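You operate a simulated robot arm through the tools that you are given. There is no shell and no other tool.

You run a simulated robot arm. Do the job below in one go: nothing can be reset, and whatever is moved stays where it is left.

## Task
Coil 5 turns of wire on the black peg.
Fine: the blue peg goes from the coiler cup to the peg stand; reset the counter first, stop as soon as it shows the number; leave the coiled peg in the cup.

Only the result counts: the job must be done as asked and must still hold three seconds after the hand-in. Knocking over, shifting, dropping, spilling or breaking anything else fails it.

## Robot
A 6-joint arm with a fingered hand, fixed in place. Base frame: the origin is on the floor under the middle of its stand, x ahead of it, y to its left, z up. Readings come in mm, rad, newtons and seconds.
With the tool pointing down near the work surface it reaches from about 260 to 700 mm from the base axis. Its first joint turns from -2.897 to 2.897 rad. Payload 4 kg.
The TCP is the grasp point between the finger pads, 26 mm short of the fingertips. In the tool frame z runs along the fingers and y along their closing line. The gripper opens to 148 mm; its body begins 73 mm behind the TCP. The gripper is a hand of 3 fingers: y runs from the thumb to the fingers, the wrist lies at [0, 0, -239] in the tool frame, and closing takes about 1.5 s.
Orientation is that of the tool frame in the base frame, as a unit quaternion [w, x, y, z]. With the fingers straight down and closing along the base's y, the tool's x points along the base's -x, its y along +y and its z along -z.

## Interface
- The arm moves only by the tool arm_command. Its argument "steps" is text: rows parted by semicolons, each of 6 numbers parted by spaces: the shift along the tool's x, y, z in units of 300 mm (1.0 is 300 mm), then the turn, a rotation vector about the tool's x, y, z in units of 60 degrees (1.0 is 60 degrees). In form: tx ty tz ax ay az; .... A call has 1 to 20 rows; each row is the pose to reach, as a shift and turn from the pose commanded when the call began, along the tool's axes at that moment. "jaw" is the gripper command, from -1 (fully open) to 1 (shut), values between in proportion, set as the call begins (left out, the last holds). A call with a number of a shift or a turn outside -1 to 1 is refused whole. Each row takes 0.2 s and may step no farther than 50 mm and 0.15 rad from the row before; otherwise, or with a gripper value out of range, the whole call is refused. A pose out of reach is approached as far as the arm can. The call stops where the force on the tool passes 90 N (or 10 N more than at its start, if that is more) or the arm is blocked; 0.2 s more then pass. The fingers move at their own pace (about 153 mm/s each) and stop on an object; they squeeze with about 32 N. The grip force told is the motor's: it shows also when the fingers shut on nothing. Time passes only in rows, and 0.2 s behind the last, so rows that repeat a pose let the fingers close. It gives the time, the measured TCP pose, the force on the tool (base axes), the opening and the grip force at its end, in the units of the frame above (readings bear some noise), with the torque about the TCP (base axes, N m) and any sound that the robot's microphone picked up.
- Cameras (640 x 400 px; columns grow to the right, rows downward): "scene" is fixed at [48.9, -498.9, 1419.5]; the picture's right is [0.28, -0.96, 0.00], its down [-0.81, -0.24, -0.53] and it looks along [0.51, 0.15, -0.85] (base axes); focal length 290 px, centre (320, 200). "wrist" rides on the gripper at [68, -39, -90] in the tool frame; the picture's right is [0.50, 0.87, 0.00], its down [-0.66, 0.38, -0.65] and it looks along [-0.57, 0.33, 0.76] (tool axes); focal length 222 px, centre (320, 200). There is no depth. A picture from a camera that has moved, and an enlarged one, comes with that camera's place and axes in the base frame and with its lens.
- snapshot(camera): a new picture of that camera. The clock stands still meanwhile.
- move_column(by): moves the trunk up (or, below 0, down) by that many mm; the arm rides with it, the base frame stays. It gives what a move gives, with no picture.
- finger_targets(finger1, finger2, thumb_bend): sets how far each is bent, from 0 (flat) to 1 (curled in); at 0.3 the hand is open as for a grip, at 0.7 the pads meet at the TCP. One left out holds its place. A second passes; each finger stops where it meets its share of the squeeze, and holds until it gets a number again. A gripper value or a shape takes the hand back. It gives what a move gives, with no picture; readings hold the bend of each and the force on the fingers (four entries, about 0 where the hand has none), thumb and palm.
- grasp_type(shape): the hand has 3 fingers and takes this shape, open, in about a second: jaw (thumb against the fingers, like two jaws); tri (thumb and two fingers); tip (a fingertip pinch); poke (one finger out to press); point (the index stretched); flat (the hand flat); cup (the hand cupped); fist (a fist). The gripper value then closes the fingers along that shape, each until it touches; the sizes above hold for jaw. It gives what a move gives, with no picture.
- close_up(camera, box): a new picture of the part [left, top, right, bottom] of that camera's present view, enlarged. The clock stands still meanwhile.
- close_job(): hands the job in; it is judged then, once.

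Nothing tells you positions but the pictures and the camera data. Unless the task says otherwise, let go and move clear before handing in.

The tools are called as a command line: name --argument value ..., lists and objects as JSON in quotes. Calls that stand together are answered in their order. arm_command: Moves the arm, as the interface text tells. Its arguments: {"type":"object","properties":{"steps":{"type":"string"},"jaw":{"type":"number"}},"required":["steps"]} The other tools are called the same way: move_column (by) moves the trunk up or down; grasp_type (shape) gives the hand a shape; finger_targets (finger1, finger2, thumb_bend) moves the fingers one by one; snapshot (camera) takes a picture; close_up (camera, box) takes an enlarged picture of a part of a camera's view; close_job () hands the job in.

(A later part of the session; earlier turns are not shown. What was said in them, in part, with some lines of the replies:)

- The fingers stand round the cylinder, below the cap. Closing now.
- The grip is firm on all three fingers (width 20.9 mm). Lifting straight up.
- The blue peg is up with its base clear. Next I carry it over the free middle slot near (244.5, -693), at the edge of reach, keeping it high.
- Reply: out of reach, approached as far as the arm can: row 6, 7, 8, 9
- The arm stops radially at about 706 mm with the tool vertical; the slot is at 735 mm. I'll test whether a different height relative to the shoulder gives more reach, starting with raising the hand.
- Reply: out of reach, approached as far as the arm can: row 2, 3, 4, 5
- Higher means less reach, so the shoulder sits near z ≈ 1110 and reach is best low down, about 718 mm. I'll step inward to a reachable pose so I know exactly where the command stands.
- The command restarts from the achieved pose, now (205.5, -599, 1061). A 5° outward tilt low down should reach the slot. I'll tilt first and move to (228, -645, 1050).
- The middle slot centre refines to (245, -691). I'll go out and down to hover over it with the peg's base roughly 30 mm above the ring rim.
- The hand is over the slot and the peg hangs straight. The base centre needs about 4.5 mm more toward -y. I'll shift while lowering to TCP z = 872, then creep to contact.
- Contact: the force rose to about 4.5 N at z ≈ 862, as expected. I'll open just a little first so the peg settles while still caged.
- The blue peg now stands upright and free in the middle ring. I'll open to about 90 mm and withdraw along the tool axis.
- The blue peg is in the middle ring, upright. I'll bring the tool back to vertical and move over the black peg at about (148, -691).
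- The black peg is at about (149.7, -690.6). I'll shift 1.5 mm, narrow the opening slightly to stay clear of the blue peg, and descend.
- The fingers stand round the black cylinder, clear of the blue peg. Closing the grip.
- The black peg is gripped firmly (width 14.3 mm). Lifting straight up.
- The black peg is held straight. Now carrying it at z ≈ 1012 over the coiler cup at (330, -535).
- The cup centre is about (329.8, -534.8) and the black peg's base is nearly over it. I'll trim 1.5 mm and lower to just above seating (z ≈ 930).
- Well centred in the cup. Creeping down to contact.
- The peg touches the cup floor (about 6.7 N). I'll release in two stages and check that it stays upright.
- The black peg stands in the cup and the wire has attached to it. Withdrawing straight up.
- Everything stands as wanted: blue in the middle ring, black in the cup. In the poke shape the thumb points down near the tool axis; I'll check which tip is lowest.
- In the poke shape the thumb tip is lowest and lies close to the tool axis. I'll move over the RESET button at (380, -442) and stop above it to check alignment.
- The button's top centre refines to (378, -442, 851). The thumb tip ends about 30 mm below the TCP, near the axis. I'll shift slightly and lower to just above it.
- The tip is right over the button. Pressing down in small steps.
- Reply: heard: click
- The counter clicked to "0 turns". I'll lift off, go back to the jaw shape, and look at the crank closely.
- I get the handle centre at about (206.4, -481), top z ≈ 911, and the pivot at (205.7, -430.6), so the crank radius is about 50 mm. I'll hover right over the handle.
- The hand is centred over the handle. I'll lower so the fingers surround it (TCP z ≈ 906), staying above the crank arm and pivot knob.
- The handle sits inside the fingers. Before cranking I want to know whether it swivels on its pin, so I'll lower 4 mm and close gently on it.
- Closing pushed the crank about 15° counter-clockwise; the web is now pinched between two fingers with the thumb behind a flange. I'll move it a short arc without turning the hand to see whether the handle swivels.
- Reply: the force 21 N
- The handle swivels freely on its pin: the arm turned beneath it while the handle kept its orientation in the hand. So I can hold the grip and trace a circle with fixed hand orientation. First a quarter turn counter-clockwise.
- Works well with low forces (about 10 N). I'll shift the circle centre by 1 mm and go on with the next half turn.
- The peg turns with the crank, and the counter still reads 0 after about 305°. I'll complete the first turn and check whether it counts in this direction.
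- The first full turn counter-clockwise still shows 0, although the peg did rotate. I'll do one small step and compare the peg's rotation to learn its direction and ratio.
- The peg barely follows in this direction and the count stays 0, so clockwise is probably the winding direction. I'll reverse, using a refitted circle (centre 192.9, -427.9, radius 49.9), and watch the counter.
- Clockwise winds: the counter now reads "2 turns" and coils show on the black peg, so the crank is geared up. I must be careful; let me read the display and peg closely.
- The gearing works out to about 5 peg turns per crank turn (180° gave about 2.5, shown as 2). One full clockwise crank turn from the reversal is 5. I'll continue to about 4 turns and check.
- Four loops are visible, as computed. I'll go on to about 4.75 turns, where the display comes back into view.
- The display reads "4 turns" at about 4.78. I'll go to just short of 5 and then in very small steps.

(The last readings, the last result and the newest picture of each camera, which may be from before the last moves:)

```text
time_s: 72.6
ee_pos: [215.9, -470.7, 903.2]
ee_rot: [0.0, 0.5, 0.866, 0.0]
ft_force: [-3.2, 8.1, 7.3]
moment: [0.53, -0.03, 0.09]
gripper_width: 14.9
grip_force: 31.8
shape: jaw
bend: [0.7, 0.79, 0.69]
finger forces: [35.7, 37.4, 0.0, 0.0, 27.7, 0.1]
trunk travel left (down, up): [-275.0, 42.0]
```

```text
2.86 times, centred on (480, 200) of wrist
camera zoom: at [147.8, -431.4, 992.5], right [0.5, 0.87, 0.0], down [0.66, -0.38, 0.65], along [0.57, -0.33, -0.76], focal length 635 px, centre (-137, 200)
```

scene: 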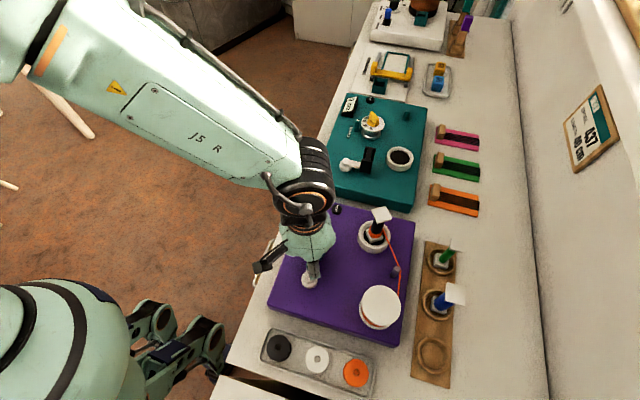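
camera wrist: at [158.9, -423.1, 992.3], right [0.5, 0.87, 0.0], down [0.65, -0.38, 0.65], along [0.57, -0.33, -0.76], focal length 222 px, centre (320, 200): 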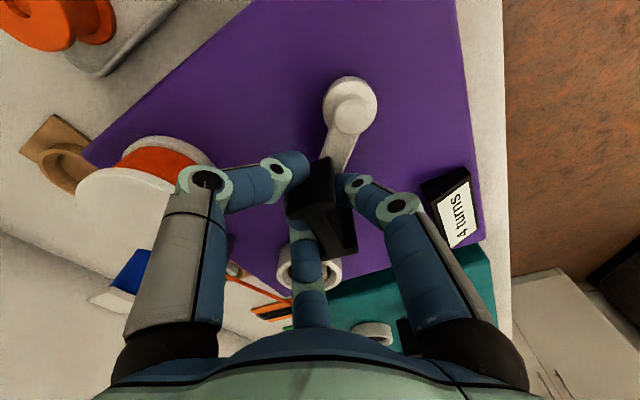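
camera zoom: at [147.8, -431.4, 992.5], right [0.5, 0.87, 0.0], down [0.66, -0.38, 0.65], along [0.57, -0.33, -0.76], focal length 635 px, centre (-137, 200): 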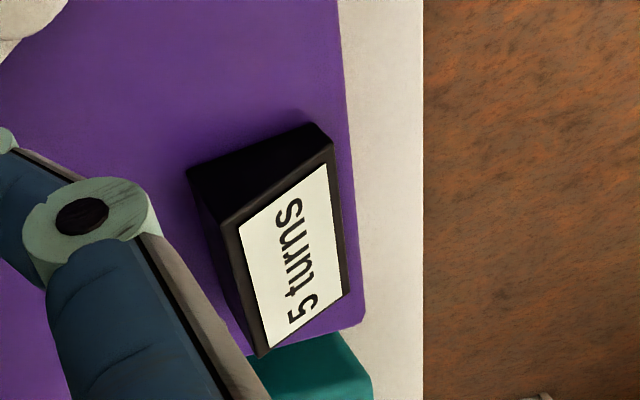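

The display now shows "5 turns". I'll add a hair (about 3° of crank, 0.05 turn) so releasing the grip can't drop it back, then loosen slightly and lift straight up.

arm_command --steps "0.0003 -0.005 0 0 0 0; 0.0007 -0.01 0 0 0 0; 0.0007 -0.01 0 0 0 0"

arm_command --steps "0 0 0 0 0 0; 0 0 0 0 0 0; 0 0 0 0 0 0" --jaw 0.7

snapshot --camera "wrist"

close_up --camera "wrist" --box '[420, 130, 540, 270]'

close_up --camera "wrist" --box '[280, 90, 440, 250]'

```text
time_s: 73.4
ee_pos: [213.0, -472.8, 902.5]
ee_rot: [0.0, 0.5, 0.866, 0.0]
ft_force: [-2.4, 7.4, 5.5]
moment: [0.57, -0.02, 0.1]
gripper_width: 14.6
grip_force: 32.1
shape: jaw
bend: [0.7, 0.79, 0.69]
finger forces: [35.7, 37.3, 0.0, 0.0, 27.3, 0.0]
trunk travel left (down, up): [-275.0, 42.0]
```

```text
time_s: 74.2
ee_pos: [213.7, -474.1, 901.6]
ee_rot: [0.0, 0.5, 0.866, 0.0]
ft_force: [0.7, -2.0, 2.0]
moment: [-0.04, -0.01, -0.06]
gripper_width: 22.4
grip_force: 0.0
shape: jaw
bend: [0.74, 0.74, 0.7]
finger forces: [0.3, 2.5, 0.0, 0.1, 0.1, 0.0]
trunk travel left (down, up): [-275.0, 42.0]
```

```text
taken
camera wrist: at [145.8, -434.0, 992.0], right [0.5, 0.87, 0.0], down [0.65, -0.38, 0.65], along [0.57, -0.33, -0.76], focal length 222 px, centre (320, 200)
```

wrist: 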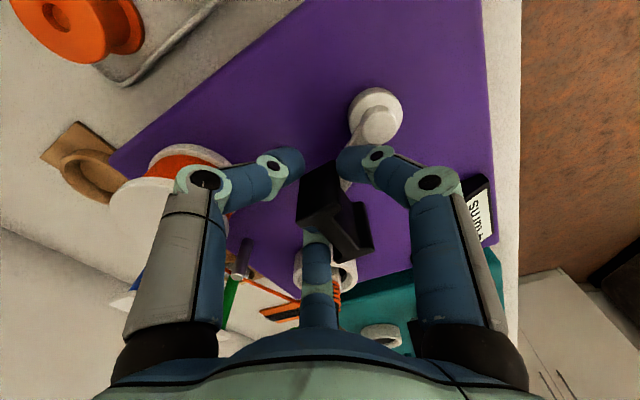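

```text
2.86 times, centred on (480, 200) of wrist
camera zoom: at [145.8, -434.0, 992.0], right [0.5, 0.87, 0.0], down [0.65, -0.38, 0.65], along [0.57, -0.33, -0.76], focal length 635 px, centre (-137, 200)
```

zoom: 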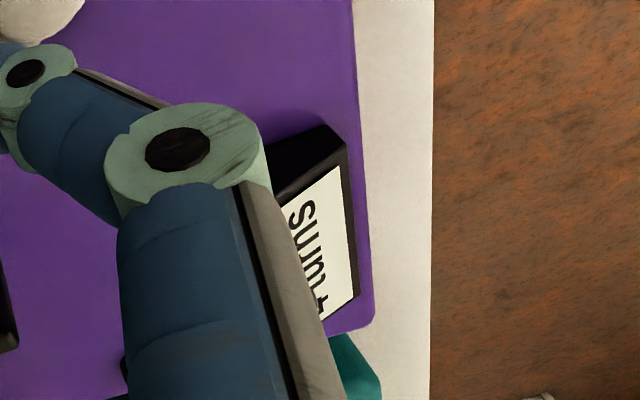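

```text
2.50 times, centred on (360, 170) of wrist
camera zoom: at [145.8, -434.0, 992.0], right [0.5, 0.87, 0.0], down [0.65, -0.38, 0.65], along [0.57, -0.33, -0.76], focal length 555 px, centre (220, 275)
```

zoom: 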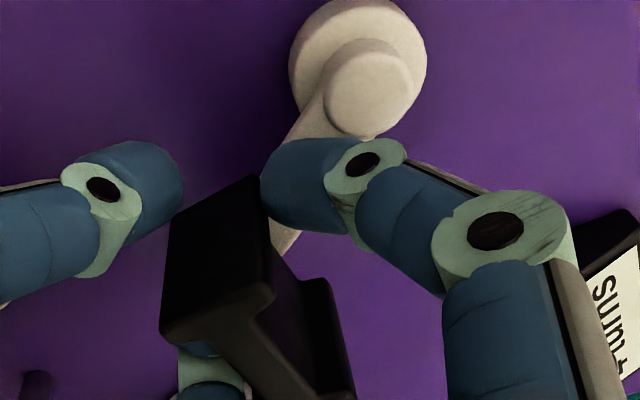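

snapshot --camera "scene"

close_up --camera "scene" --box '[286, 190, 382, 250]'

```text
taken
```

scene: 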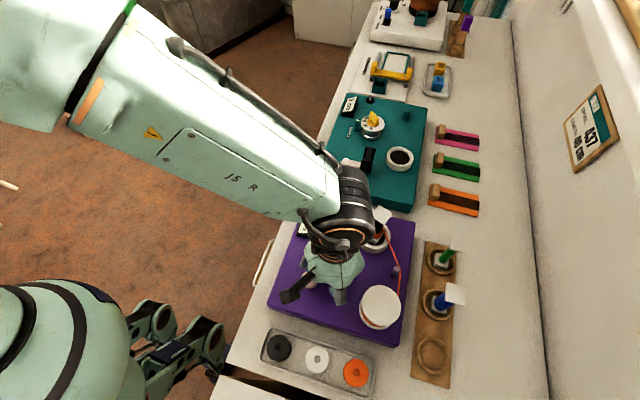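

```text
6.67 times, centred on (334, 220) of scene
camera zoom: at [48.9, -498.9, 1419.5], right [0.28, -0.96, 0.0], down [-0.81, -0.24, -0.53], along [0.51, 0.15, -0.85], focal length 1932 px, centre (227, 67)
```

zoom: 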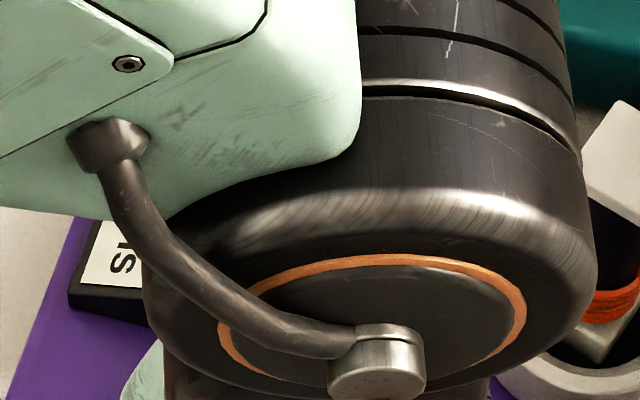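

Loosening nudged the handle a few millimetres counter-clockwise. I'll lift straight up off the handle, then read the counter.

arm_command --steps "0 0 -0.02 0 0 0; 0 0 -0.05 0 0 0; 0 0 -0.1 0 0 0; 0 0 -0.15 0 0 0; 0 0 -0.2 0 0 0; 0 0 -0.27 0 0 0; 0 0 -0.33 0 0 0"

snapshot --camera "wrist"

close_up --camera "wrist" --box '[400, 100, 540, 270]'

```text
time_s: 75.8
ee_pos: [213.2, -474.1, 1001.8]
ee_rot: [0.0, 0.5, 0.866, 0.0]
ft_force: [0.3, 0.3, -0.1]
moment: [0.0, 0.03, 0.02]
gripper_width: 22.2
grip_force: 0.1
shape: jaw
bend: [0.74, 0.74, 0.7]
finger forces: [0.0, 0.0, 0.0, 0.0, 0.0, 0.0]
trunk travel left (down, up): [-275.0, 42.0]
```

```text
taken
camera wrist: at [145.4, -433.6, 1091.0], right [0.5, 0.87, 0.0], down [0.66, -0.38, 0.65], along [0.57, -0.33, -0.76], focal length 222 px, centre (320, 200)
```

wrist: 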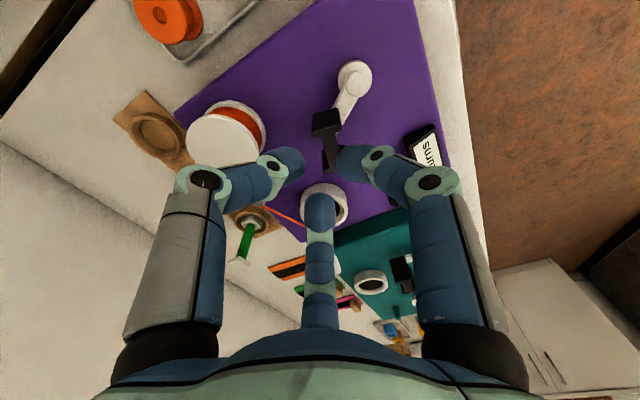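

```text
2.35 times, centred on (470, 185) of wrist
camera zoom: at [145.4, -433.6, 1091.0], right [0.5, 0.87, 0.0], down [0.66, -0.38, 0.65], along [0.57, -0.33, -0.76], focal length 523 px, centre (-33, 235)
```

zoom: 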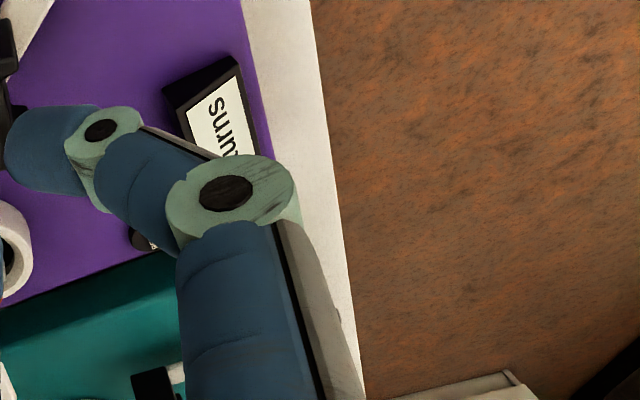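

arm_command --steps "0.06 0.035 0 0 0 0; 0.12 0.07 0 0 0 0; 0.18 0.1 0 0 0 0; 0.24 0.14 -0.03 0 0 0; 0.3 0.17 -0.06 0 0 0" --jaw 0.7

snapshot --camera "wrist"

snapshot --camera "scene"

```text
time_s: 77.0
ee_pos: [212.8, -369.1, 1020.8]
ee_rot: [0.0, 0.5, 0.866, 0.0]
ft_force: [-0.4, 0.5, -0.5]
moment: [0.02, 0.01, -0.01]
gripper_width: 22.3
grip_force: 0.1
shape: jaw
bend: [0.74, 0.74, 0.7]
finger forces: [0.1, 0.1, 0.0, 0.1, 0.0, 0.0]
trunk travel left (down, up): [-275.0, 42.0]
```

```text
taken
camera wrist: at [144.9, -329.7, 1109.7], right [0.5, 0.87, 0.0], down [0.65, -0.38, 0.65], along [0.57, -0.33, -0.76], focal length 222 px, centre (320, 200)
```

wrist: 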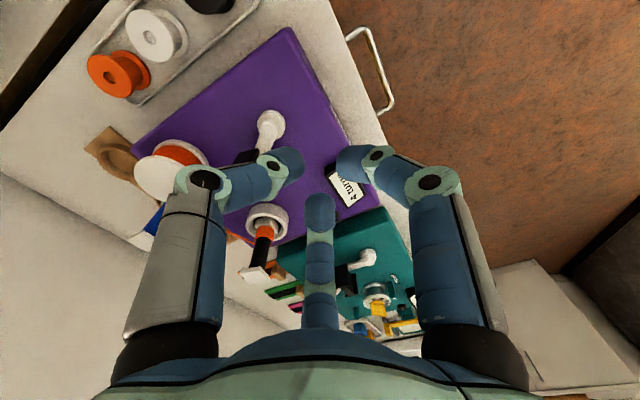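

```text
taken
```

scene: 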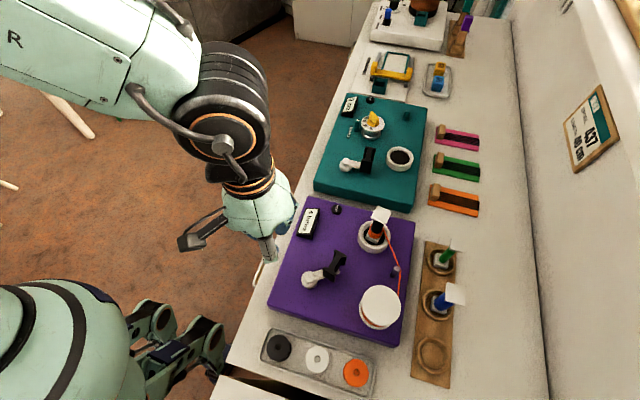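

close_up --camera "scene" --box '[290, 195, 354, 245]'

close_up --camera "scene" --box '[290, 245, 362, 295]'

close_up --camera "scene" --box '[356, 200, 404, 245]'

close_up --camera "wrist" --box '[225, 190, 305, 290]'

```text
8.00 times, centred on (322, 220) of scene
camera zoom: at [48.9, -498.9, 1419.5], right [0.28, -0.96, 0.0], down [-0.81, -0.24, -0.53], along [0.51, 0.15, -0.85], focal length 2319 px, centre (304, 40)
```

zoom: 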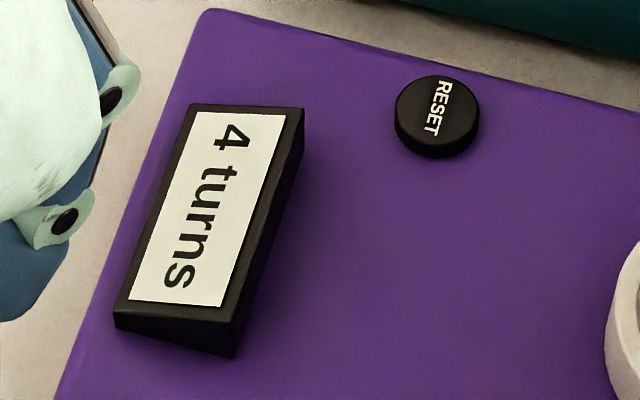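

```text
8.00 times, centred on (326, 270) of scene
camera zoom: at [48.9, -498.9, 1419.5], right [0.28, -0.96, 0.0], down [-0.81, -0.24, -0.53], along [0.51, 0.15, -0.85], focal length 2319 px, centre (272, -360)
```

zoom: 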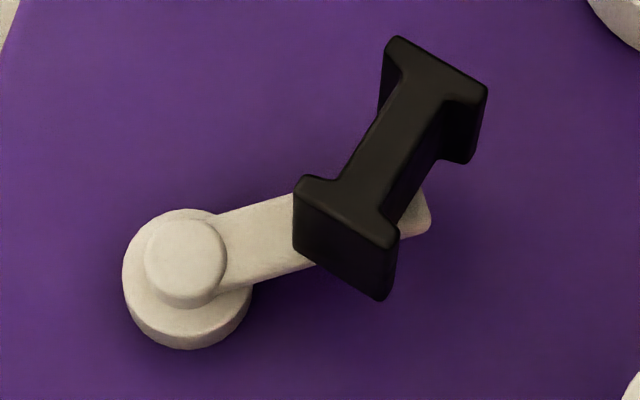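

```text
8.89 times, centred on (380, 222) of scene
camera zoom: at [48.9, -498.9, 1419.5], right [0.28, -0.96, 0.0], down [-0.81, -0.24, -0.53], along [0.51, 0.15, -0.85], focal length 2576 px, centre (-213, 0)
```

zoom: 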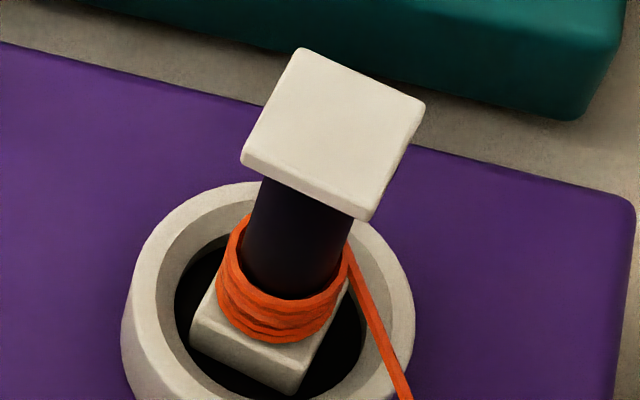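

```text
4.00 times, centred on (265, 240) of wrist
camera zoom: at [144.9, -329.7, 1109.7], right [0.5, 0.87, 0.0], down [0.65, -0.38, 0.65], along [0.57, -0.33, -0.76], focal length 888 px, centre (540, 40)
```

zoom: 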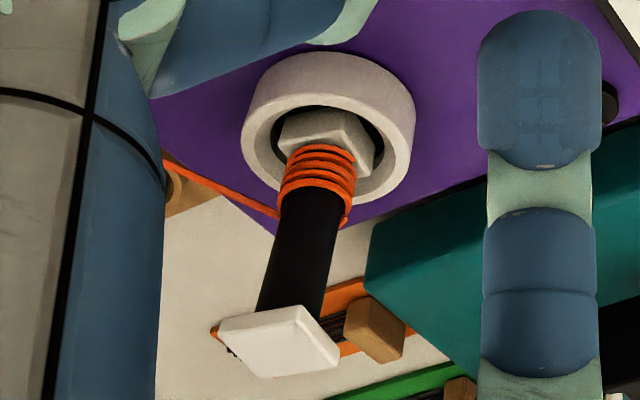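

The counter fell back to "4 turns" because the release pushed the crank a few degrees. The crank now needs only a small clockwise nudge, about 5–8°. I'll do it with a single fingertip against the handle's far flange, which can be withdrawn cleanly. First I turn the hand so the thumb approaches from the far side.

arm_command --steps "0 0 0 0 0 -0.125; 0 0 0 0 0 -0.25; 0 0 0 0 0 -0.375; 0 0 0 0 0 -0.5; 0 0 0 0 0 -0.625; 0 0 0 0 0 -0.75; 0 0 0 0 0 -0.875; 0 0 0 0 0 -1.0"

arm_command --steps "0 0 0 0 0 -0.125; 0 0 0 0 0 -0.25; 0 0 0 0 0 -0.375; 0 0 0 0 0 -0.5; 0 0 0 0 0 -0.625; 0 0 0 0 0 -0.75; 0 0 0 0 0 -0.875; 0 0 0 0 0 -1.0"

arm_command --steps "0 0 0 0 0 -0.11; 0 0 0 0 0 -0.22; 0 0 0 0 0 -0.333; 0 0 0 0 0 -0.333"

grasp_type --shape "poke"

snapshot --camera "wrist"

snapshot --camera "scene"

```text
time_s: 78.8
ee_pos: [212.4, -370.1, 1019.6]
ee_rot: [-0.001, -0.001, 1.0, -0.001]
ft_force: [0.1, -0.1, 0.3]
moment: [0.05, -0.01, 0.02]
gripper_width: 21.9
grip_force: 0.1
shape: jaw
bend: [0.74, 0.74, 0.7]
finger forces: [0.0, 0.0, 0.1, 0.0, 0.0, 0.0]
trunk travel left (down, up): [-275.0, 42.0]
```

```text
time_s: 80.6
ee_pos: [274.6, -258.0, 944.6]
ee_rot: [-0.068, -0.469, 0.879, -0.053]
ft_force: [-0.3, 0.3, -0.9]
moment: [0.02, -0.01, -0.02]
gripper_width: 22.2
grip_force: 0.1
shape: jaw
bend: [0.74, 0.74, 0.7]
finger forces: [0.0, 0.0, 0.1, 0.1, 0.0, 0.0]
out of reach, approached as far as the arm can: row 3, 4, 5, 6, 7, 8
trunk travel left (down, up): [-275.0, 42.0]
```

```text
time_s: 81.6
ee_pos: [277.5, -223.0, 912.5]
ee_rot: [-0.093, -0.609, 0.785, -0.061]
ft_force: [-0.3, 0.6, -0.5]
moment: [0.03, -0.01, -0.03]
gripper_width: 22.4
grip_force: 0.0
shape: jaw
bend: [0.74, 0.74, 0.7]
finger forces: [0.0, 0.1, 0.1, 0.0, 0.0, 0.0]
out of reach, approached as far as the arm can: row 1, 2, 3, 4
trunk travel left (down, up): [-275.0, 42.0]
```

```text
time_s: 82.5
ee_pos: [277.1, -223.1, 914.9]
ee_rot: [-0.094, -0.608, 0.786, -0.06]
ft_force: [0.1, -0.8, 0.4]
moment: [-0.03, -0.03, -0.01]
gripper_width: 0.0
grip_force: 0.1
shape: poke
bend: [1.0, 1.0, 0.4]
finger forces: [0.0, 0.0, 0.0, 0.0, 0.0, 0.0]
trunk travel left (down, up): [-275.0, 42.0]
```

```text
taken
camera wrist: at [304.3, -276.7, 1015.9], right [-0.96, -0.25, 0.13], down [-0.16, 0.85, 0.5], along [-0.23, 0.46, -0.86], focal length 222 px, centre (320, 200)
```

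wrist: 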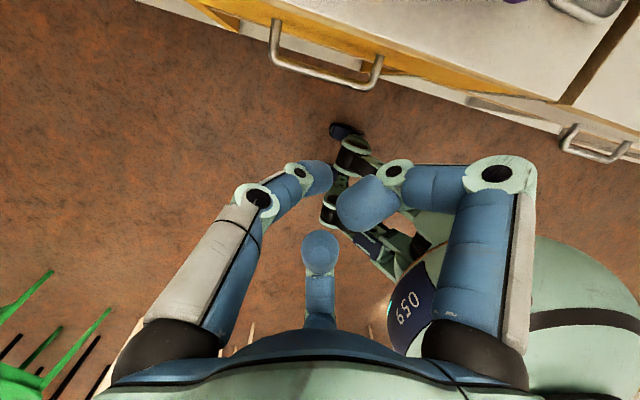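

```text
taken
```

scene: 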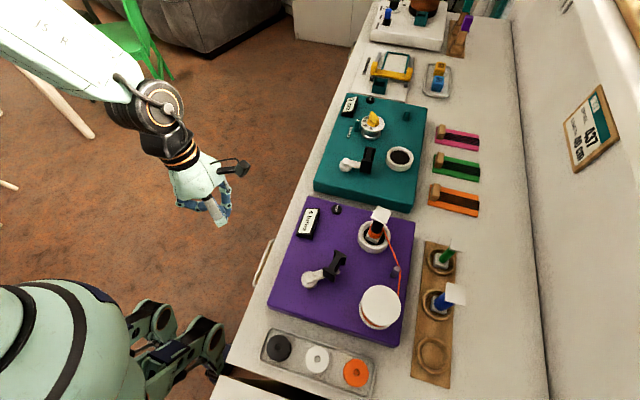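

The last wrist joint ran out of range, so the solver drifted off toward the floor side, clear of everything. I'll bring the hand back upright and rotate it back within range.

arm_command --steps "0.013 0.001 -0.057 -0.0103 -0.016 0.1045; 0.026 0.002 -0.114 -0.0207 -0.032 0.209; 0.039 0.0035 -0.171 -0.031 -0.0485 0.3135; 0.0515 0.0047 -0.228 -0.0413 -0.0647 0.418; 0.0644 0.0058 -0.285 -0.0517 -0.081 0.5225; 0.0773 0.007 -0.3413 -0.062 -0.097 0.627; 0.0773 0.007 -0.3413 -0.062 -0.097 0.627"

```text
time_s: 84.1
ee_pos: [276.3, -219.5, 1020.6]
ee_rot: [-0.049, -0.319, 0.946, -0.031]
ft_force: [-0.2, -0.2, 0.2]
moment: [-0.02, -0.05, 0.0]
gripper_width: 0.0
grip_force: 0.1
shape: poke
bend: [1.0, 1.0, 0.4]
finger forces: [0.0, 0.0, 0.0, 0.0, 0.0, 0.1]
trunk travel left (down, up): [-275.0, 42.0]
```

arm_command --steps "0 0 0 -0.008 -0.004 0.116; 0 0 0 -0.016 -0.008 0.231; 0 0 0 -0.024 -0.012 0.347; 0 0 0 -0.031 -0.017 0.463; 0 0 0 -0.039 -0.021 0.579; 0 0 0 -0.047 -0.025 0.694; 0 0 0 -0.055 -0.029 0.81; 0 0 0 -0.055 -0.029 0.81"

grasp_type --shape "jaw"

```text
time_s: 85.9
ee_pos: [275.5, -220.7, 1020.4]
ee_rot: [-0.027, 0.098, 0.995, -0.018]
ft_force: [-0.5, 0.3, 0.1]
moment: [0.01, 0.0, 0.02]
gripper_width: 0.5
grip_force: 0.0
shape: poke
bend: [1.0, 1.0, 0.4]
finger forces: [0.0, 0.0, 0.1, 0.0, 0.0, 0.0]
trunk travel left (down, up): [-275.0, 42.0]
```

```text
time_s: 86.8
ee_pos: [275.9, -220.0, 1020.4]
ee_rot: [-0.027, 0.098, 0.995, -0.018]
ft_force: [-0.3, 0.9, -0.6]
moment: [0.03, 0.02, 0.0]
gripper_width: 147.8
grip_force: 0.1
shape: jaw
bend: [0.3, 0.3, 0.3]
finger forces: [0.0, 0.0, 0.0, 0.0, 0.0, 0.0]
trunk travel left (down, up): [-275.0, 42.0]
```

arm_command --steps "-0.0012 -0.0919 0.0112 -0.0064 -0.0031 0.09; -0.0024 -0.1839 0.0224 -0.0127 -0.0063 0.18; -0.0036 -0.2758 0.0335 -0.0191 -0.0094 0.27; -0.0048 -0.3677 0.0447 -0.0254 -0.0126 0.36; -0.0059 -0.4597 0.0559 -0.0318 -0.0157 0.4506; -0.0071 -0.5516 0.0671 -0.0381 -0.0189 0.5407; -0.0083 -0.6435 0.0782 -0.0445 -0.022 0.631; -0.0095 -0.7355 0.0894 -0.0508 -0.0252 0.721; -0.0107 -0.8274 0.1006 -0.0572 -0.0283 0.811; -0.0107 -0.8274 0.1006 -0.0572 -0.0283 0.811" --jaw 0.1

snapshot --camera "wrist"

close_up --camera "wrist" --box '[260, 40, 388, 150]'

```text
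time_s: 89.0
ee_pos: [228.6, -463.3, 1001.1]
ee_rot: [0.0, 0.5, 0.866, 0.0]
ft_force: [0.2, -0.2, 0.4]
moment: [-0.02, 0.01, 0.0]
gripper_width: 66.8
grip_force: 0.1
shape: jaw
bend: [0.39, 0.39, 0.7]
finger forces: [0.0, 0.0, 0.1, 0.0, 0.1, 0.0]
trunk travel left (down, up): [-275.0, 42.0]
```

```text
taken
camera wrist: at [160.7, -423.9, 1090.8], right [0.5, 0.87, 0.0], down [0.66, -0.38, 0.65], along [0.57, -0.33, -0.76], focal length 222 px, centre (320, 200)
```

wrist: 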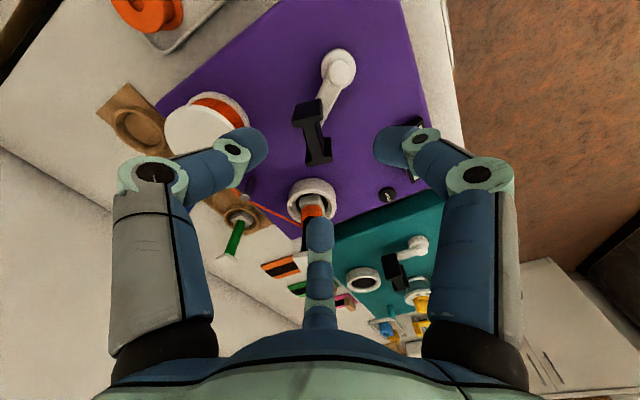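

```text
3.64 times, centred on (324, 95) of wrist
camera zoom: at [160.7, -423.9, 1090.8], right [0.5, 0.87, 0.0], down [0.66, -0.38, 0.65], along [0.57, -0.33, -0.76], focal length 808 px, centre (306, 582)
```

zoom: 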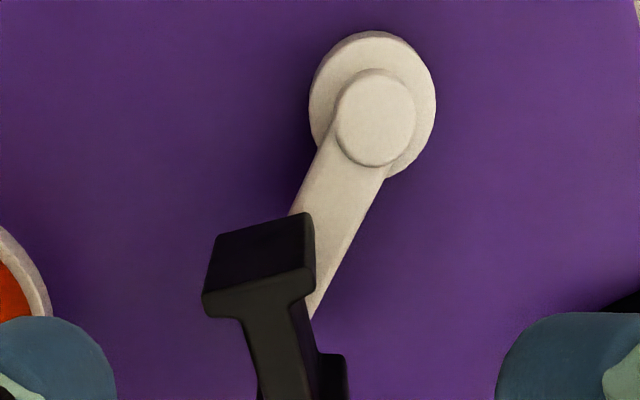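

close_up --camera "wrist" --box '[270, 85, 366, 185]'

close_up --camera "scene" --box '[340, 190, 420, 250]'

```text
4.00 times, centred on (318, 135) of wrist
camera zoom: at [160.7, -423.9, 1090.8], right [0.5, 0.87, 0.0], down [0.66, -0.38, 0.65], along [0.57, -0.33, -0.76], focal length 888 px, centre (328, 460)
```

zoom: 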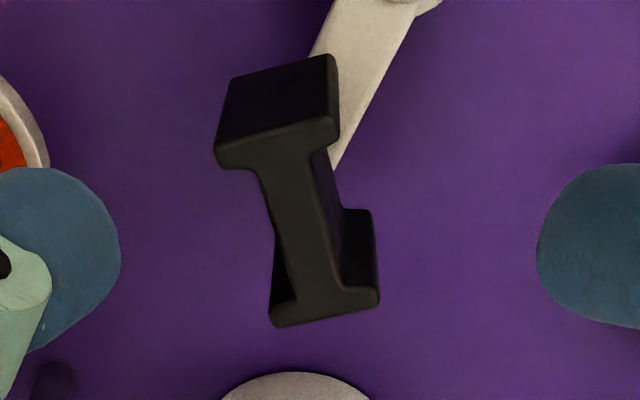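

```text
6.67 times, centred on (380, 220) of scene
camera zoom: at [48.9, -498.9, 1419.5], right [0.28, -0.96, 0.0], down [-0.81, -0.24, -0.53], along [0.51, 0.15, -0.85], focal length 1932 px, centre (-80, 67)
```

zoom: 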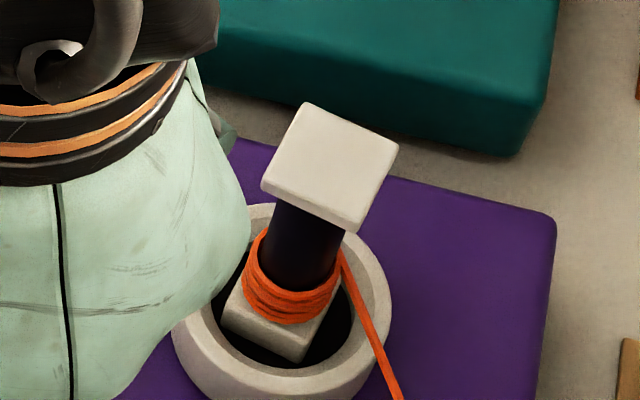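

The handle centre is about (233.4, -473.4) with its web pointing at about -16°. The bottom finger faces flange B almost squarely, so an open cage can push with that finger and lift away freely. I'll lower partway and check.

arm_command --steps "-0.0067 0.005 0.05 0 0 0; -0.0067 0.005 0.1 0 0 0; -0.0067 0.005 0.15 0 0 0; -0.0067 0.005 0.187 0 0 0; -0.0067 0.005 0.187 0 0 0"

snapshot --camera "wrist"

close_up --camera "wrist" --box '[220, 110, 420, 250]'

```text
time_s: 90.2
ee_pos: [231.0, -464.2, 946.0]
ee_rot: [-0.001, 0.499, 0.867, 0.0]
ft_force: [-0.1, -0.3, -0.8]
moment: [0.02, -0.02, 0.03]
gripper_width: 66.7
grip_force: 0.0
shape: jaw
bend: [0.39, 0.39, 0.7]
finger forces: [0.1, 0.0, 0.1, 0.0, 0.0, 0.0]
trunk travel left (down, up): [-275.0, 42.0]
```

```text
taken
camera wrist: at [163.0, -424.4, 1035.0], right [0.5, 0.87, 0.0], down [0.66, -0.38, 0.65], along [0.57, -0.33, -0.76], focal length 222 px, centre (320, 200)
```

wrist: 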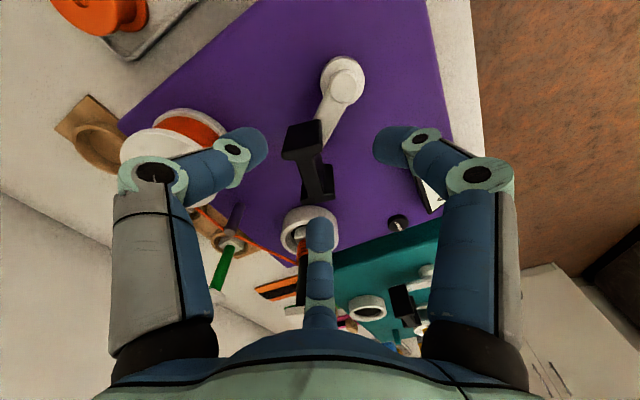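

```text
2.86 times, centred on (320, 180) of wrist
camera zoom: at [163.0, -424.4, 1035.0], right [0.5, 0.87, 0.0], down [0.66, -0.38, 0.65], along [0.57, -0.33, -0.76], focal length 635 px, centre (320, 257)
```

zoom: 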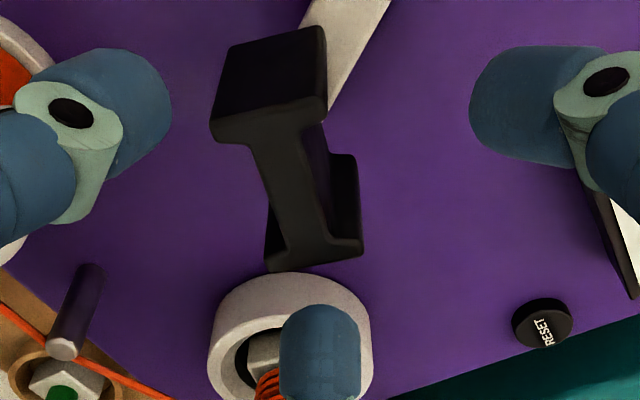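

The bottom fingertip hangs about 5 mm beyond flange B, aligned with it. Lowering to engage.

arm_command --steps "0 0 0.035 0 0 0; 0 0 0.07 0 0 0; 0 0 0.105 0 0 0; 0 0 0.135 0 0 0; 0 0 0.135 0 0 0"

snapshot --camera "wrist"

close_up --camera "wrist" --box '[220, 110, 420, 270]'

close_up --camera "scene" --box '[340, 190, 420, 250]'

```text
time_s: 91.4
ee_pos: [230.7, -464.4, 903.4]
ee_rot: [0.001, 0.499, 0.867, 0.0]
ft_force: [0.2, -0.1, 0.4]
moment: [0.0, -0.02, 0.0]
gripper_width: 67.0
grip_force: 0.0
shape: jaw
bend: [0.39, 0.39, 0.7]
finger forces: [0.0, 0.0, 0.1, 0.0, 0.0, 0.0]
trunk travel left (down, up): [-275.0, 42.0]
```

```text
taken
camera wrist: at [162.5, -425.3, 993.8], right [0.5, 0.87, 0.0], down [0.66, -0.38, 0.65], along [0.57, -0.33, -0.76], focal length 222 px, centre (320, 200)
```

wrist: 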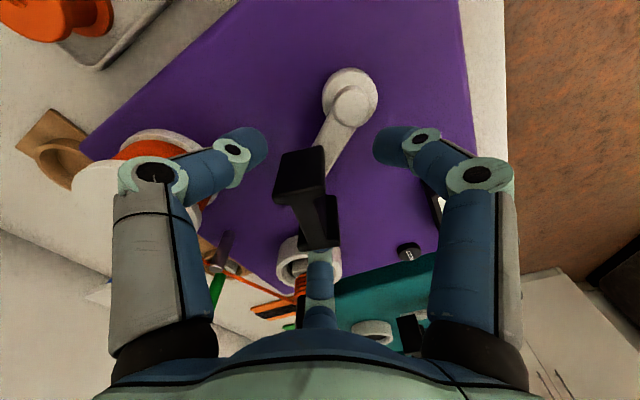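

```text
2.50 times, centred on (320, 190) of wrist
camera zoom: at [162.5, -425.3, 993.8], right [0.5, 0.87, 0.0], down [0.66, -0.38, 0.65], along [0.57, -0.33, -0.76], focal length 555 px, centre (320, 225)
```

zoom: 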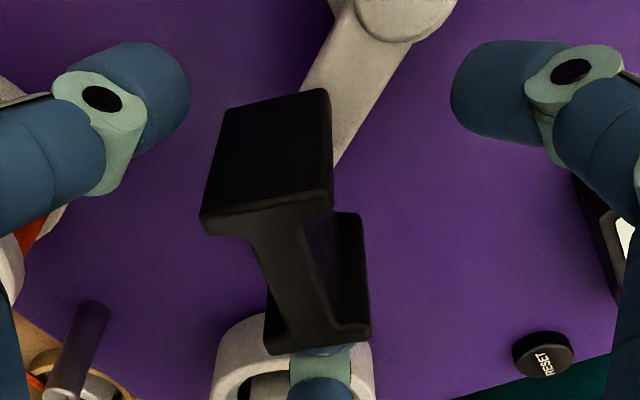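

```text
6.67 times, centred on (380, 220) of scene
camera zoom: at [48.9, -498.9, 1419.5], right [0.28, -0.96, 0.0], down [-0.81, -0.24, -0.53], along [0.51, 0.15, -0.85], focal length 1932 px, centre (-80, 67)
```

zoom: 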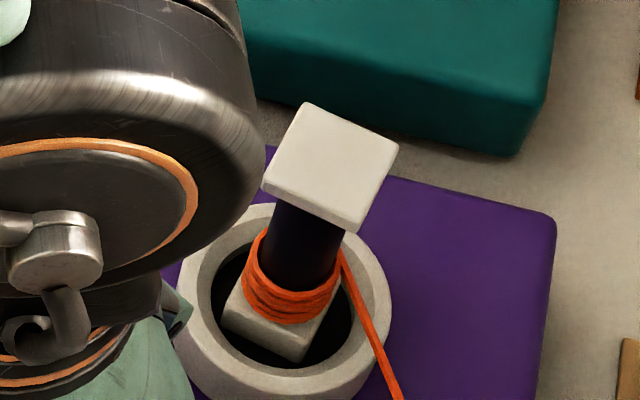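

arm_command --steps "0.006 -0.006 0 0 0 0; 0.012 -0.0115 0 0 0 0; 0.012 -0.018 0 0 0 0; 0.0117 -0.0248 0 0 0 0; 0.0117 -0.0248 0 0 0 0"

close_up --camera "wrist" --box '[220, 110, 420, 270]'

close_up --camera "scene" --box '[340, 190, 420, 250]'

```text
time_s: 92.6
ee_pos: [222.3, -465.8, 904.2]
ee_rot: [0.0, 0.5, 0.866, 0.001]
ft_force: [0.7, -1.9, -1.0]
moment: [-0.02, -0.02, -0.02]
gripper_width: 67.9
grip_force: 0.0
shape: jaw
bend: [0.39, 0.38, 0.7]
finger forces: [0.1, 1.4, 0.0, 0.1, 0.0, 0.1]
trunk travel left (down, up): [-275.0, 42.0]
```

```text
2.50 times, centred on (320, 190) of wrist
camera zoom: at [155.0, -426.1, 993.6], right [0.5, 0.87, 0.0], down [0.66, -0.38, 0.65], along [0.57, -0.33, -0.76], focal length 555 px, centre (320, 225)
```

zoom: 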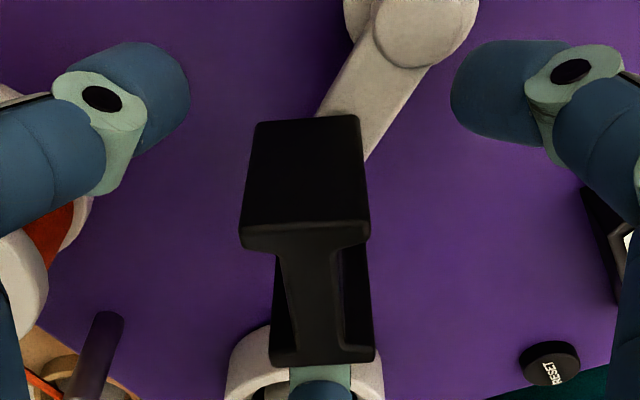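

```text
6.67 times, centred on (380, 220) of scene
camera zoom: at [48.9, -498.9, 1419.5], right [0.28, -0.96, 0.0], down [-0.81, -0.24, -0.53], along [0.51, 0.15, -0.85], focal length 1932 px, centre (-80, 67)
```

zoom: 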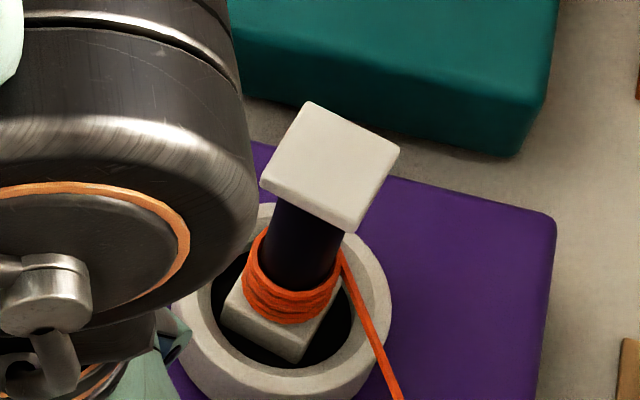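

The fingertip touches the flange; the handle swivelled slightly and the peg has begun to turn. I'll keep pushing along the tangent in small steps.

arm_command --steps "0 -0.005 0 0 0 0; 0 -0.01 0 0 0 0; 0 -0.01 0 0 0 0"

close_up --camera "wrist" --box '[220, 110, 420, 270]'

close_up --camera "scene" --box '[340, 190, 420, 250]'

```text
time_s: 93.4
ee_pos: [219.7, -468.6, 902.9]
ee_rot: [0.0, 0.499, 0.867, 0.0]
ft_force: [2.1, -0.6, 0.7]
moment: [-0.05, -0.08, -0.02]
gripper_width: 68.7
grip_force: 0.0
shape: jaw
bend: [0.39, 0.37, 0.7]
finger forces: [0.1, 2.3, 0.0, 0.0, 0.1, 0.0]
trunk travel left (down, up): [-275.0, 42.0]
```

```text
2.50 times, centred on (320, 190) of wrist
camera zoom: at [151.2, -427.7, 993.0], right [0.5, 0.87, 0.0], down [0.66, -0.38, 0.65], along [0.57, -0.33, -0.76], focal length 555 px, centre (320, 225)
```

zoom: 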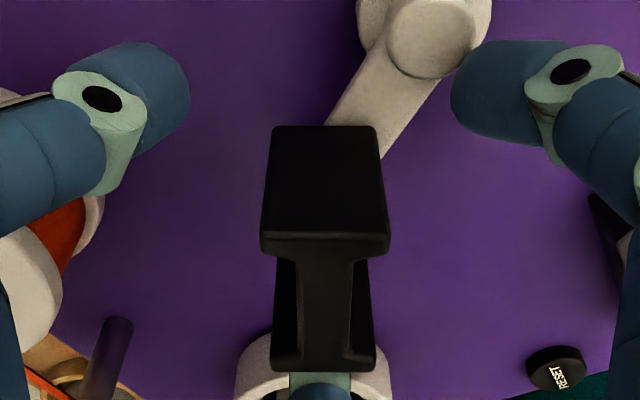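

```text
6.67 times, centred on (380, 220) of scene
camera zoom: at [48.9, -498.9, 1419.5], right [0.28, -0.96, 0.0], down [-0.81, -0.24, -0.53], along [0.51, 0.15, -0.85], focal length 1932 px, centre (-80, 67)
```

zoom: 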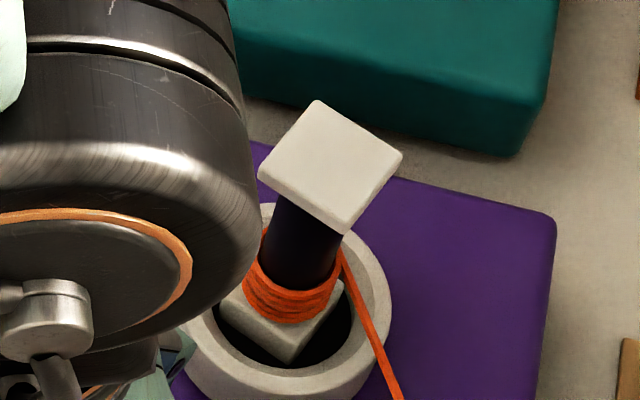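

arm_command --steps "0 -0.005 0 0 0 0; 0 -0.01 0 0 0 0; 0 -0.01 0 0 0 0"

close_up --camera "wrist" --box '[220, 110, 420, 270]'

close_up --camera "scene" --box '[340, 190, 420, 250]'

```text
time_s: 94.2
ee_pos: [216.5, -469.6, 904.4]
ee_rot: [0.0, 0.5, 0.866, -0.001]
ft_force: [3.2, -1.7, 0.3]
moment: [-0.04, -0.07, 0.01]
gripper_width: 68.8
grip_force: 0.0
shape: jaw
bend: [0.39, 0.37, 0.7]
finger forces: [0.0, 2.1, 0.1, 0.0, 0.0, 0.0]
trunk travel left (down, up): [-275.0, 42.0]
```

```text
2.50 times, centred on (320, 190) of wrist
camera zoom: at [148.9, -429.5, 993.1], right [0.5, 0.87, 0.0], down [0.66, -0.38, 0.65], along [0.57, -0.33, -0.76], focal length 555 px, centre (320, 225)
```

zoom: 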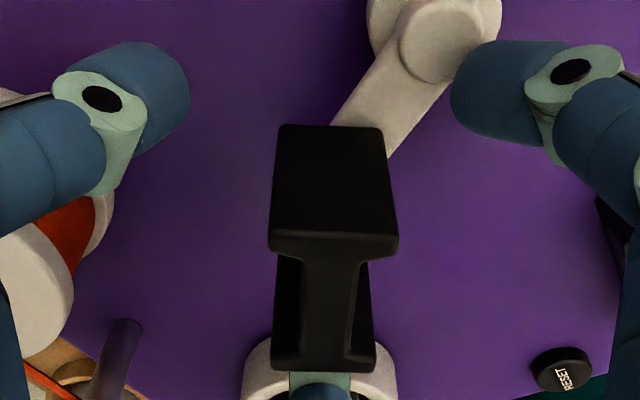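

```text
6.67 times, centred on (380, 220) of scene
camera zoom: at [48.9, -498.9, 1419.5], right [0.28, -0.96, 0.0], down [-0.81, -0.24, -0.53], along [0.51, 0.15, -0.85], focal length 1932 px, centre (-80, 67)
```

zoom: 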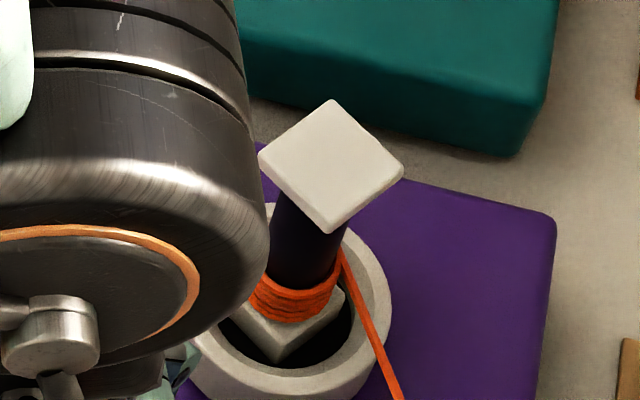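

The peg is now about 6° short of the 5-turn mark. One more push of about 4 mm to pass it slightly.

arm_command --steps "0 -0.0045 0 0 0 0; 0 -0.009 0 0 0 0; 0 -0.0133 0 0 0 0; 0 -0.0133 0 0 0 0"

close_up --camera "wrist" --box '[220, 110, 420, 270]'

close_up --camera "scene" --box '[340, 190, 420, 250]'

close_up --camera "wrist" --box '[400, 130, 540, 270]'

```text
time_s: 95.2
ee_pos: [213.2, -470.8, 903.2]
ee_rot: [0.0, 0.499, 0.866, 0.0]
ft_force: [2.0, -0.7, 0.1]
moment: [-0.02, -0.04, -0.01]
gripper_width: 68.5
grip_force: 0.1
shape: jaw
bend: [0.39, 0.37, 0.7]
finger forces: [0.0, 1.8, 0.0, 0.1, 0.0, 0.0]
trunk travel left (down, up): [-275.0, 42.0]
```

```text
2.50 times, centred on (320, 190) of wrist
camera zoom: at [145.3, -431.0, 993.4], right [0.5, 0.87, 0.0], down [0.66, -0.38, 0.65], along [0.57, -0.33, -0.76], focal length 555 px, centre (320, 225)
```

zoom: 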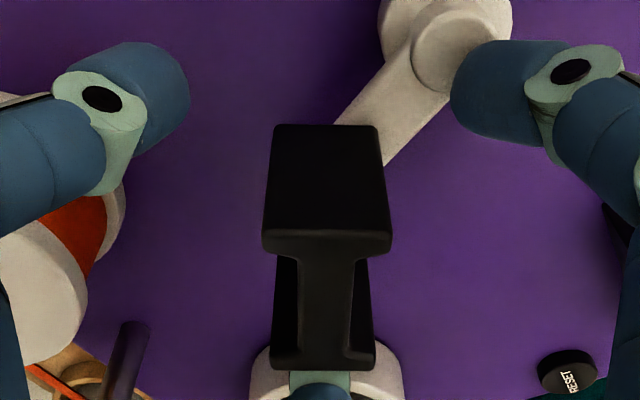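

```text
6.67 times, centred on (380, 220) of scene
camera zoom: at [48.9, -498.9, 1419.5], right [0.28, -0.96, 0.0], down [-0.81, -0.24, -0.53], along [0.51, 0.15, -0.85], focal length 1932 px, centre (-80, 67)
```

zoom: 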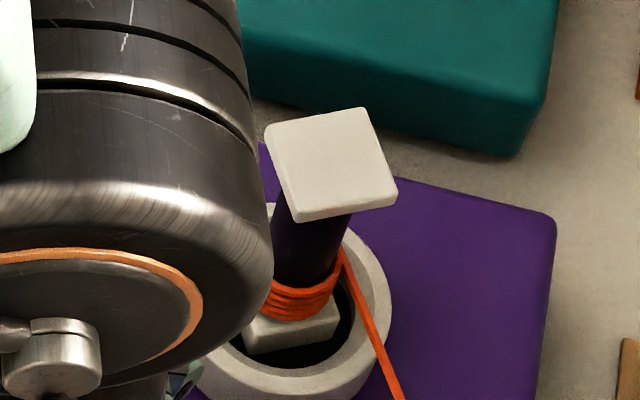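

```text
2.86 times, centred on (470, 200) of wrist
camera zoom: at [145.3, -431.0, 993.4], right [0.5, 0.87, 0.0], down [0.66, -0.38, 0.65], along [0.57, -0.33, -0.76], focal length 635 px, centre (-109, 200)
```

zoom: 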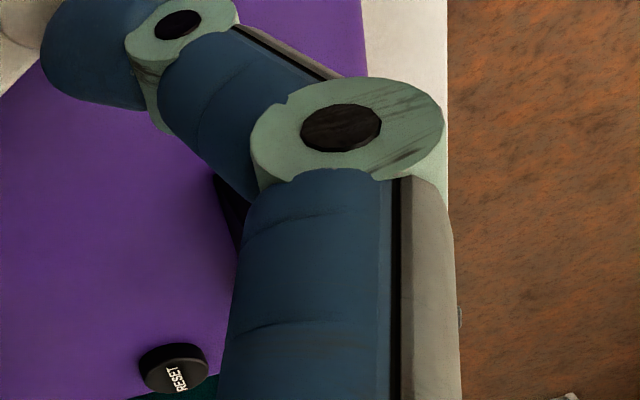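

The peg has passed the mark by about 0.06 turn. I'll back the fingertip off the flange and lift straight up, then read the counter.

arm_command --steps "-0.006 0.0035 0 0 0 0; -0.012 0.007 0 0 0 0; -0.0144 0.0083 0 0 0 0; -0.0144 0.0083 -0.04 0 0 0; -0.0144 0.0083 -0.1 0 0 0; -0.0144 0.0083 -0.17 0 0 0; -0.0144 0.0083 -0.25 0 0 0; -0.0144 0.0083 -0.33 0 0 0; -0.0144 0.0083 -0.4 0 0 0"

close_up --camera "scene" --box '[340, 190, 420, 250]'

arm_command --steps "0.06 0.035 0 0 0 0; 0.12 0.07 0 0 0 0; 0.18 0.1 0 0 0 0; 0.24 0.14 0 0 0 0; 0.3 0.17 0 0 0 0; 0.36 0.21 0 0 0 0"

snapshot --camera "scene"

close_up --camera "scene" --box '[290, 195, 354, 245]'

```text
time_s: 97.2
ee_pos: [218.3, -473.9, 1024.0]
ee_rot: [0.0, 0.5, 0.866, 0.0]
ft_force: [1.0, 0.3, -0.1]
moment: [-0.02, -0.05, 0.0]
gripper_width: 67.1
grip_force: 0.1
shape: jaw
bend: [0.39, 0.39, 0.7]
finger forces: [0.0, 0.0, 0.1, 0.0, 0.0, 0.0]
trunk travel left (down, up): [-275.0, 42.0]
```

```text
6.67 times, centred on (380, 220) of scene
camera zoom: at [48.9, -498.9, 1419.5], right [0.28, -0.96, 0.0], down [-0.81, -0.24, -0.53], along [0.51, 0.15, -0.85], focal length 1932 px, centre (-80, 67)
```

zoom: 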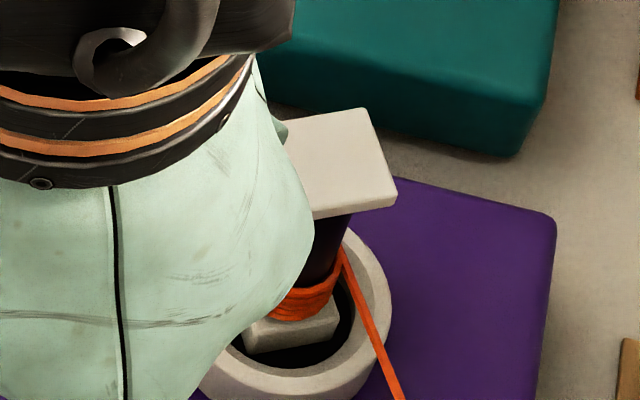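

```text
time_s: 98.6
ee_pos: [219.6, -349.2, 1023.6]
ee_rot: [0.001, 0.5, 0.866, 0.0]
ft_force: [-0.7, -0.2, 0.5]
moment: [-0.04, 0.02, -0.03]
gripper_width: 67.0
grip_force: 0.2
shape: jaw
bend: [0.39, 0.39, 0.7]
finger forces: [0.0, 0.1, 0.0, 0.0, 0.1, 0.1]
trunk travel left (down, up): [-275.0, 42.0]
```

```text
taken
```

scene: 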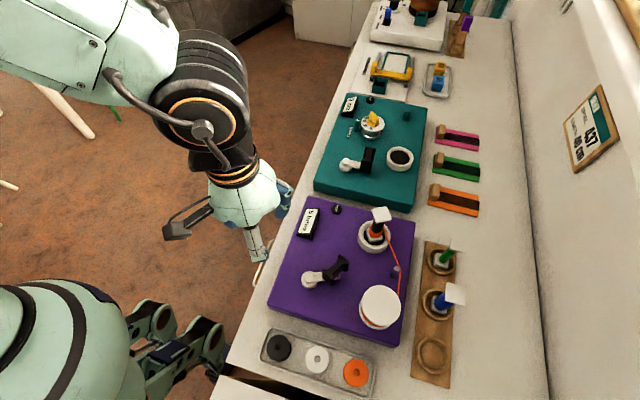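

```text
8.00 times, centred on (322, 220) of scene
camera zoom: at [48.9, -498.9, 1419.5], right [0.28, -0.96, 0.0], down [-0.81, -0.24, -0.53], along [0.51, 0.15, -0.85], focal length 2319 px, centre (304, 40)
```

zoom: 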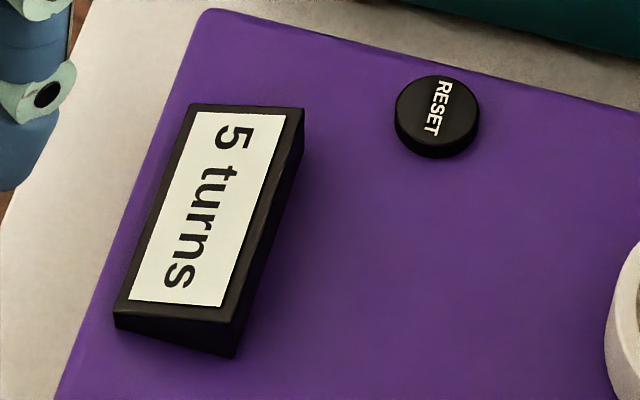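

The counter reads "5 turns" with the hand clear. I'll do a last check of the pegs, the coil and the surroundings.

close_up --camera "scene" --box '[340, 195, 484, 295]'

close_up --camera "scene" --box '[400, 240, 480, 390]'

close_up --camera "scene" --box '[356, 200, 404, 245]'

snapshot --camera "wrist"

```text
4.00 times, centred on (412, 245) of scene
camera zoom: at [48.9, -498.9, 1419.5], right [0.28, -0.96, 0.0], down [-0.81, -0.24, -0.53], along [0.51, 0.15, -0.85], focal length 1159 px, centre (-48, 20)
```

zoom: 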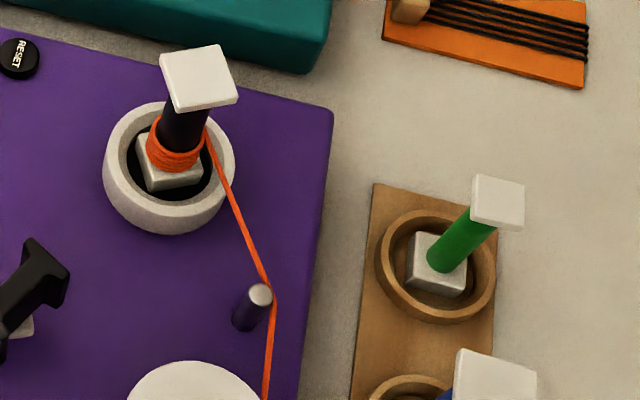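

```text
2.67 times, centred on (440, 315) of scene
camera zoom: at [48.9, -498.9, 1419.5], right [0.28, -0.96, 0.0], down [-0.81, -0.24, -0.53], along [0.51, 0.15, -0.85], focal length 773 px, centre (0, -107)
```

zoom: 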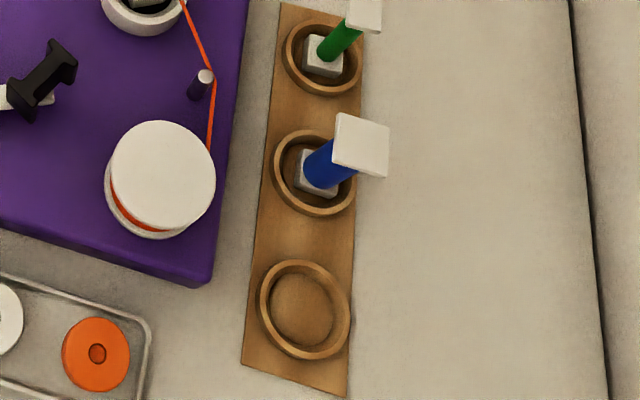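

```text
8.89 times, centred on (380, 222) of scene
camera zoom: at [48.9, -498.9, 1419.5], right [0.28, -0.96, 0.0], down [-0.81, -0.24, -0.53], along [0.51, 0.15, -0.85], focal length 2576 px, centre (-213, 0)
```

zoom: 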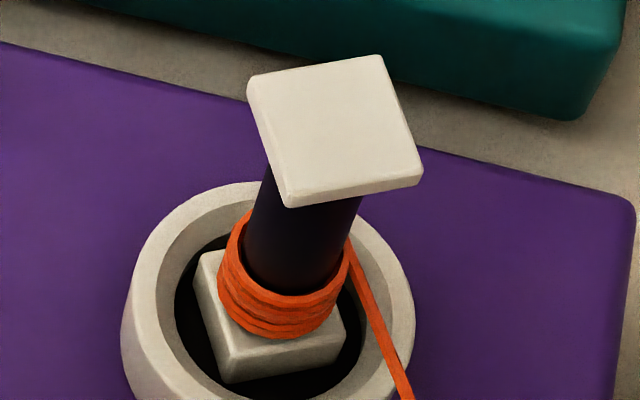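

```text
taken
camera wrist: at [151.2, -308.7, 1112.9], right [0.5, 0.87, 0.0], down [0.66, -0.38, 0.65], along [0.57, -0.33, -0.76], focal length 222 px, centre (320, 200)
```

wrist: 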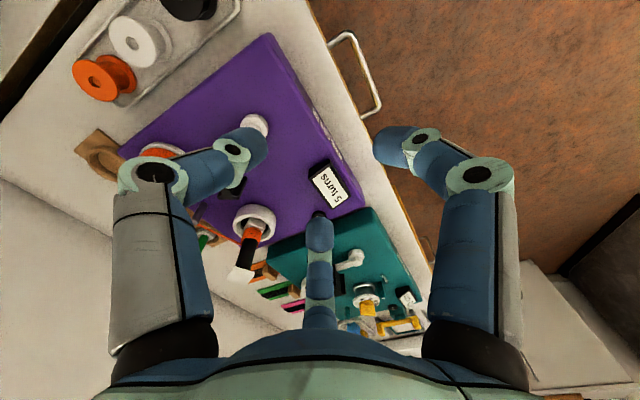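

The counter reads "5 turns". The black peg stands upright in the cup with the coil on it, and the blue peg stands in the middle ring of the stand. The green peg and everything else look undisturbed and the hand is clear, so I'm handing in.

close_job

```text
The job is handed in.
```

The black peg now has 5 turns of wire on it and stands in the coiler cup. The blue peg is upright in the middle ring of the peg stand. At my last check before handing in, the counter read "5 turns" and the hand was clear. I saw nothing else knocked over or shifted.

- **Direction:** I first cranked about one full turn counter-clockwise, and the counter stayed at 0. Only clockwise winds the peg, at about 5 peg turns per crank turn.
- **Release slip:** Letting go of the crank handle nudged it back and the counter fell to 4. I pushed it forward again until it read 5. By the peg's angle, the coil is about 0.06 turn past 5.
- **Order:** I reset the counter to 0 after swapping the pegs, just before cranking, not as the very first action.
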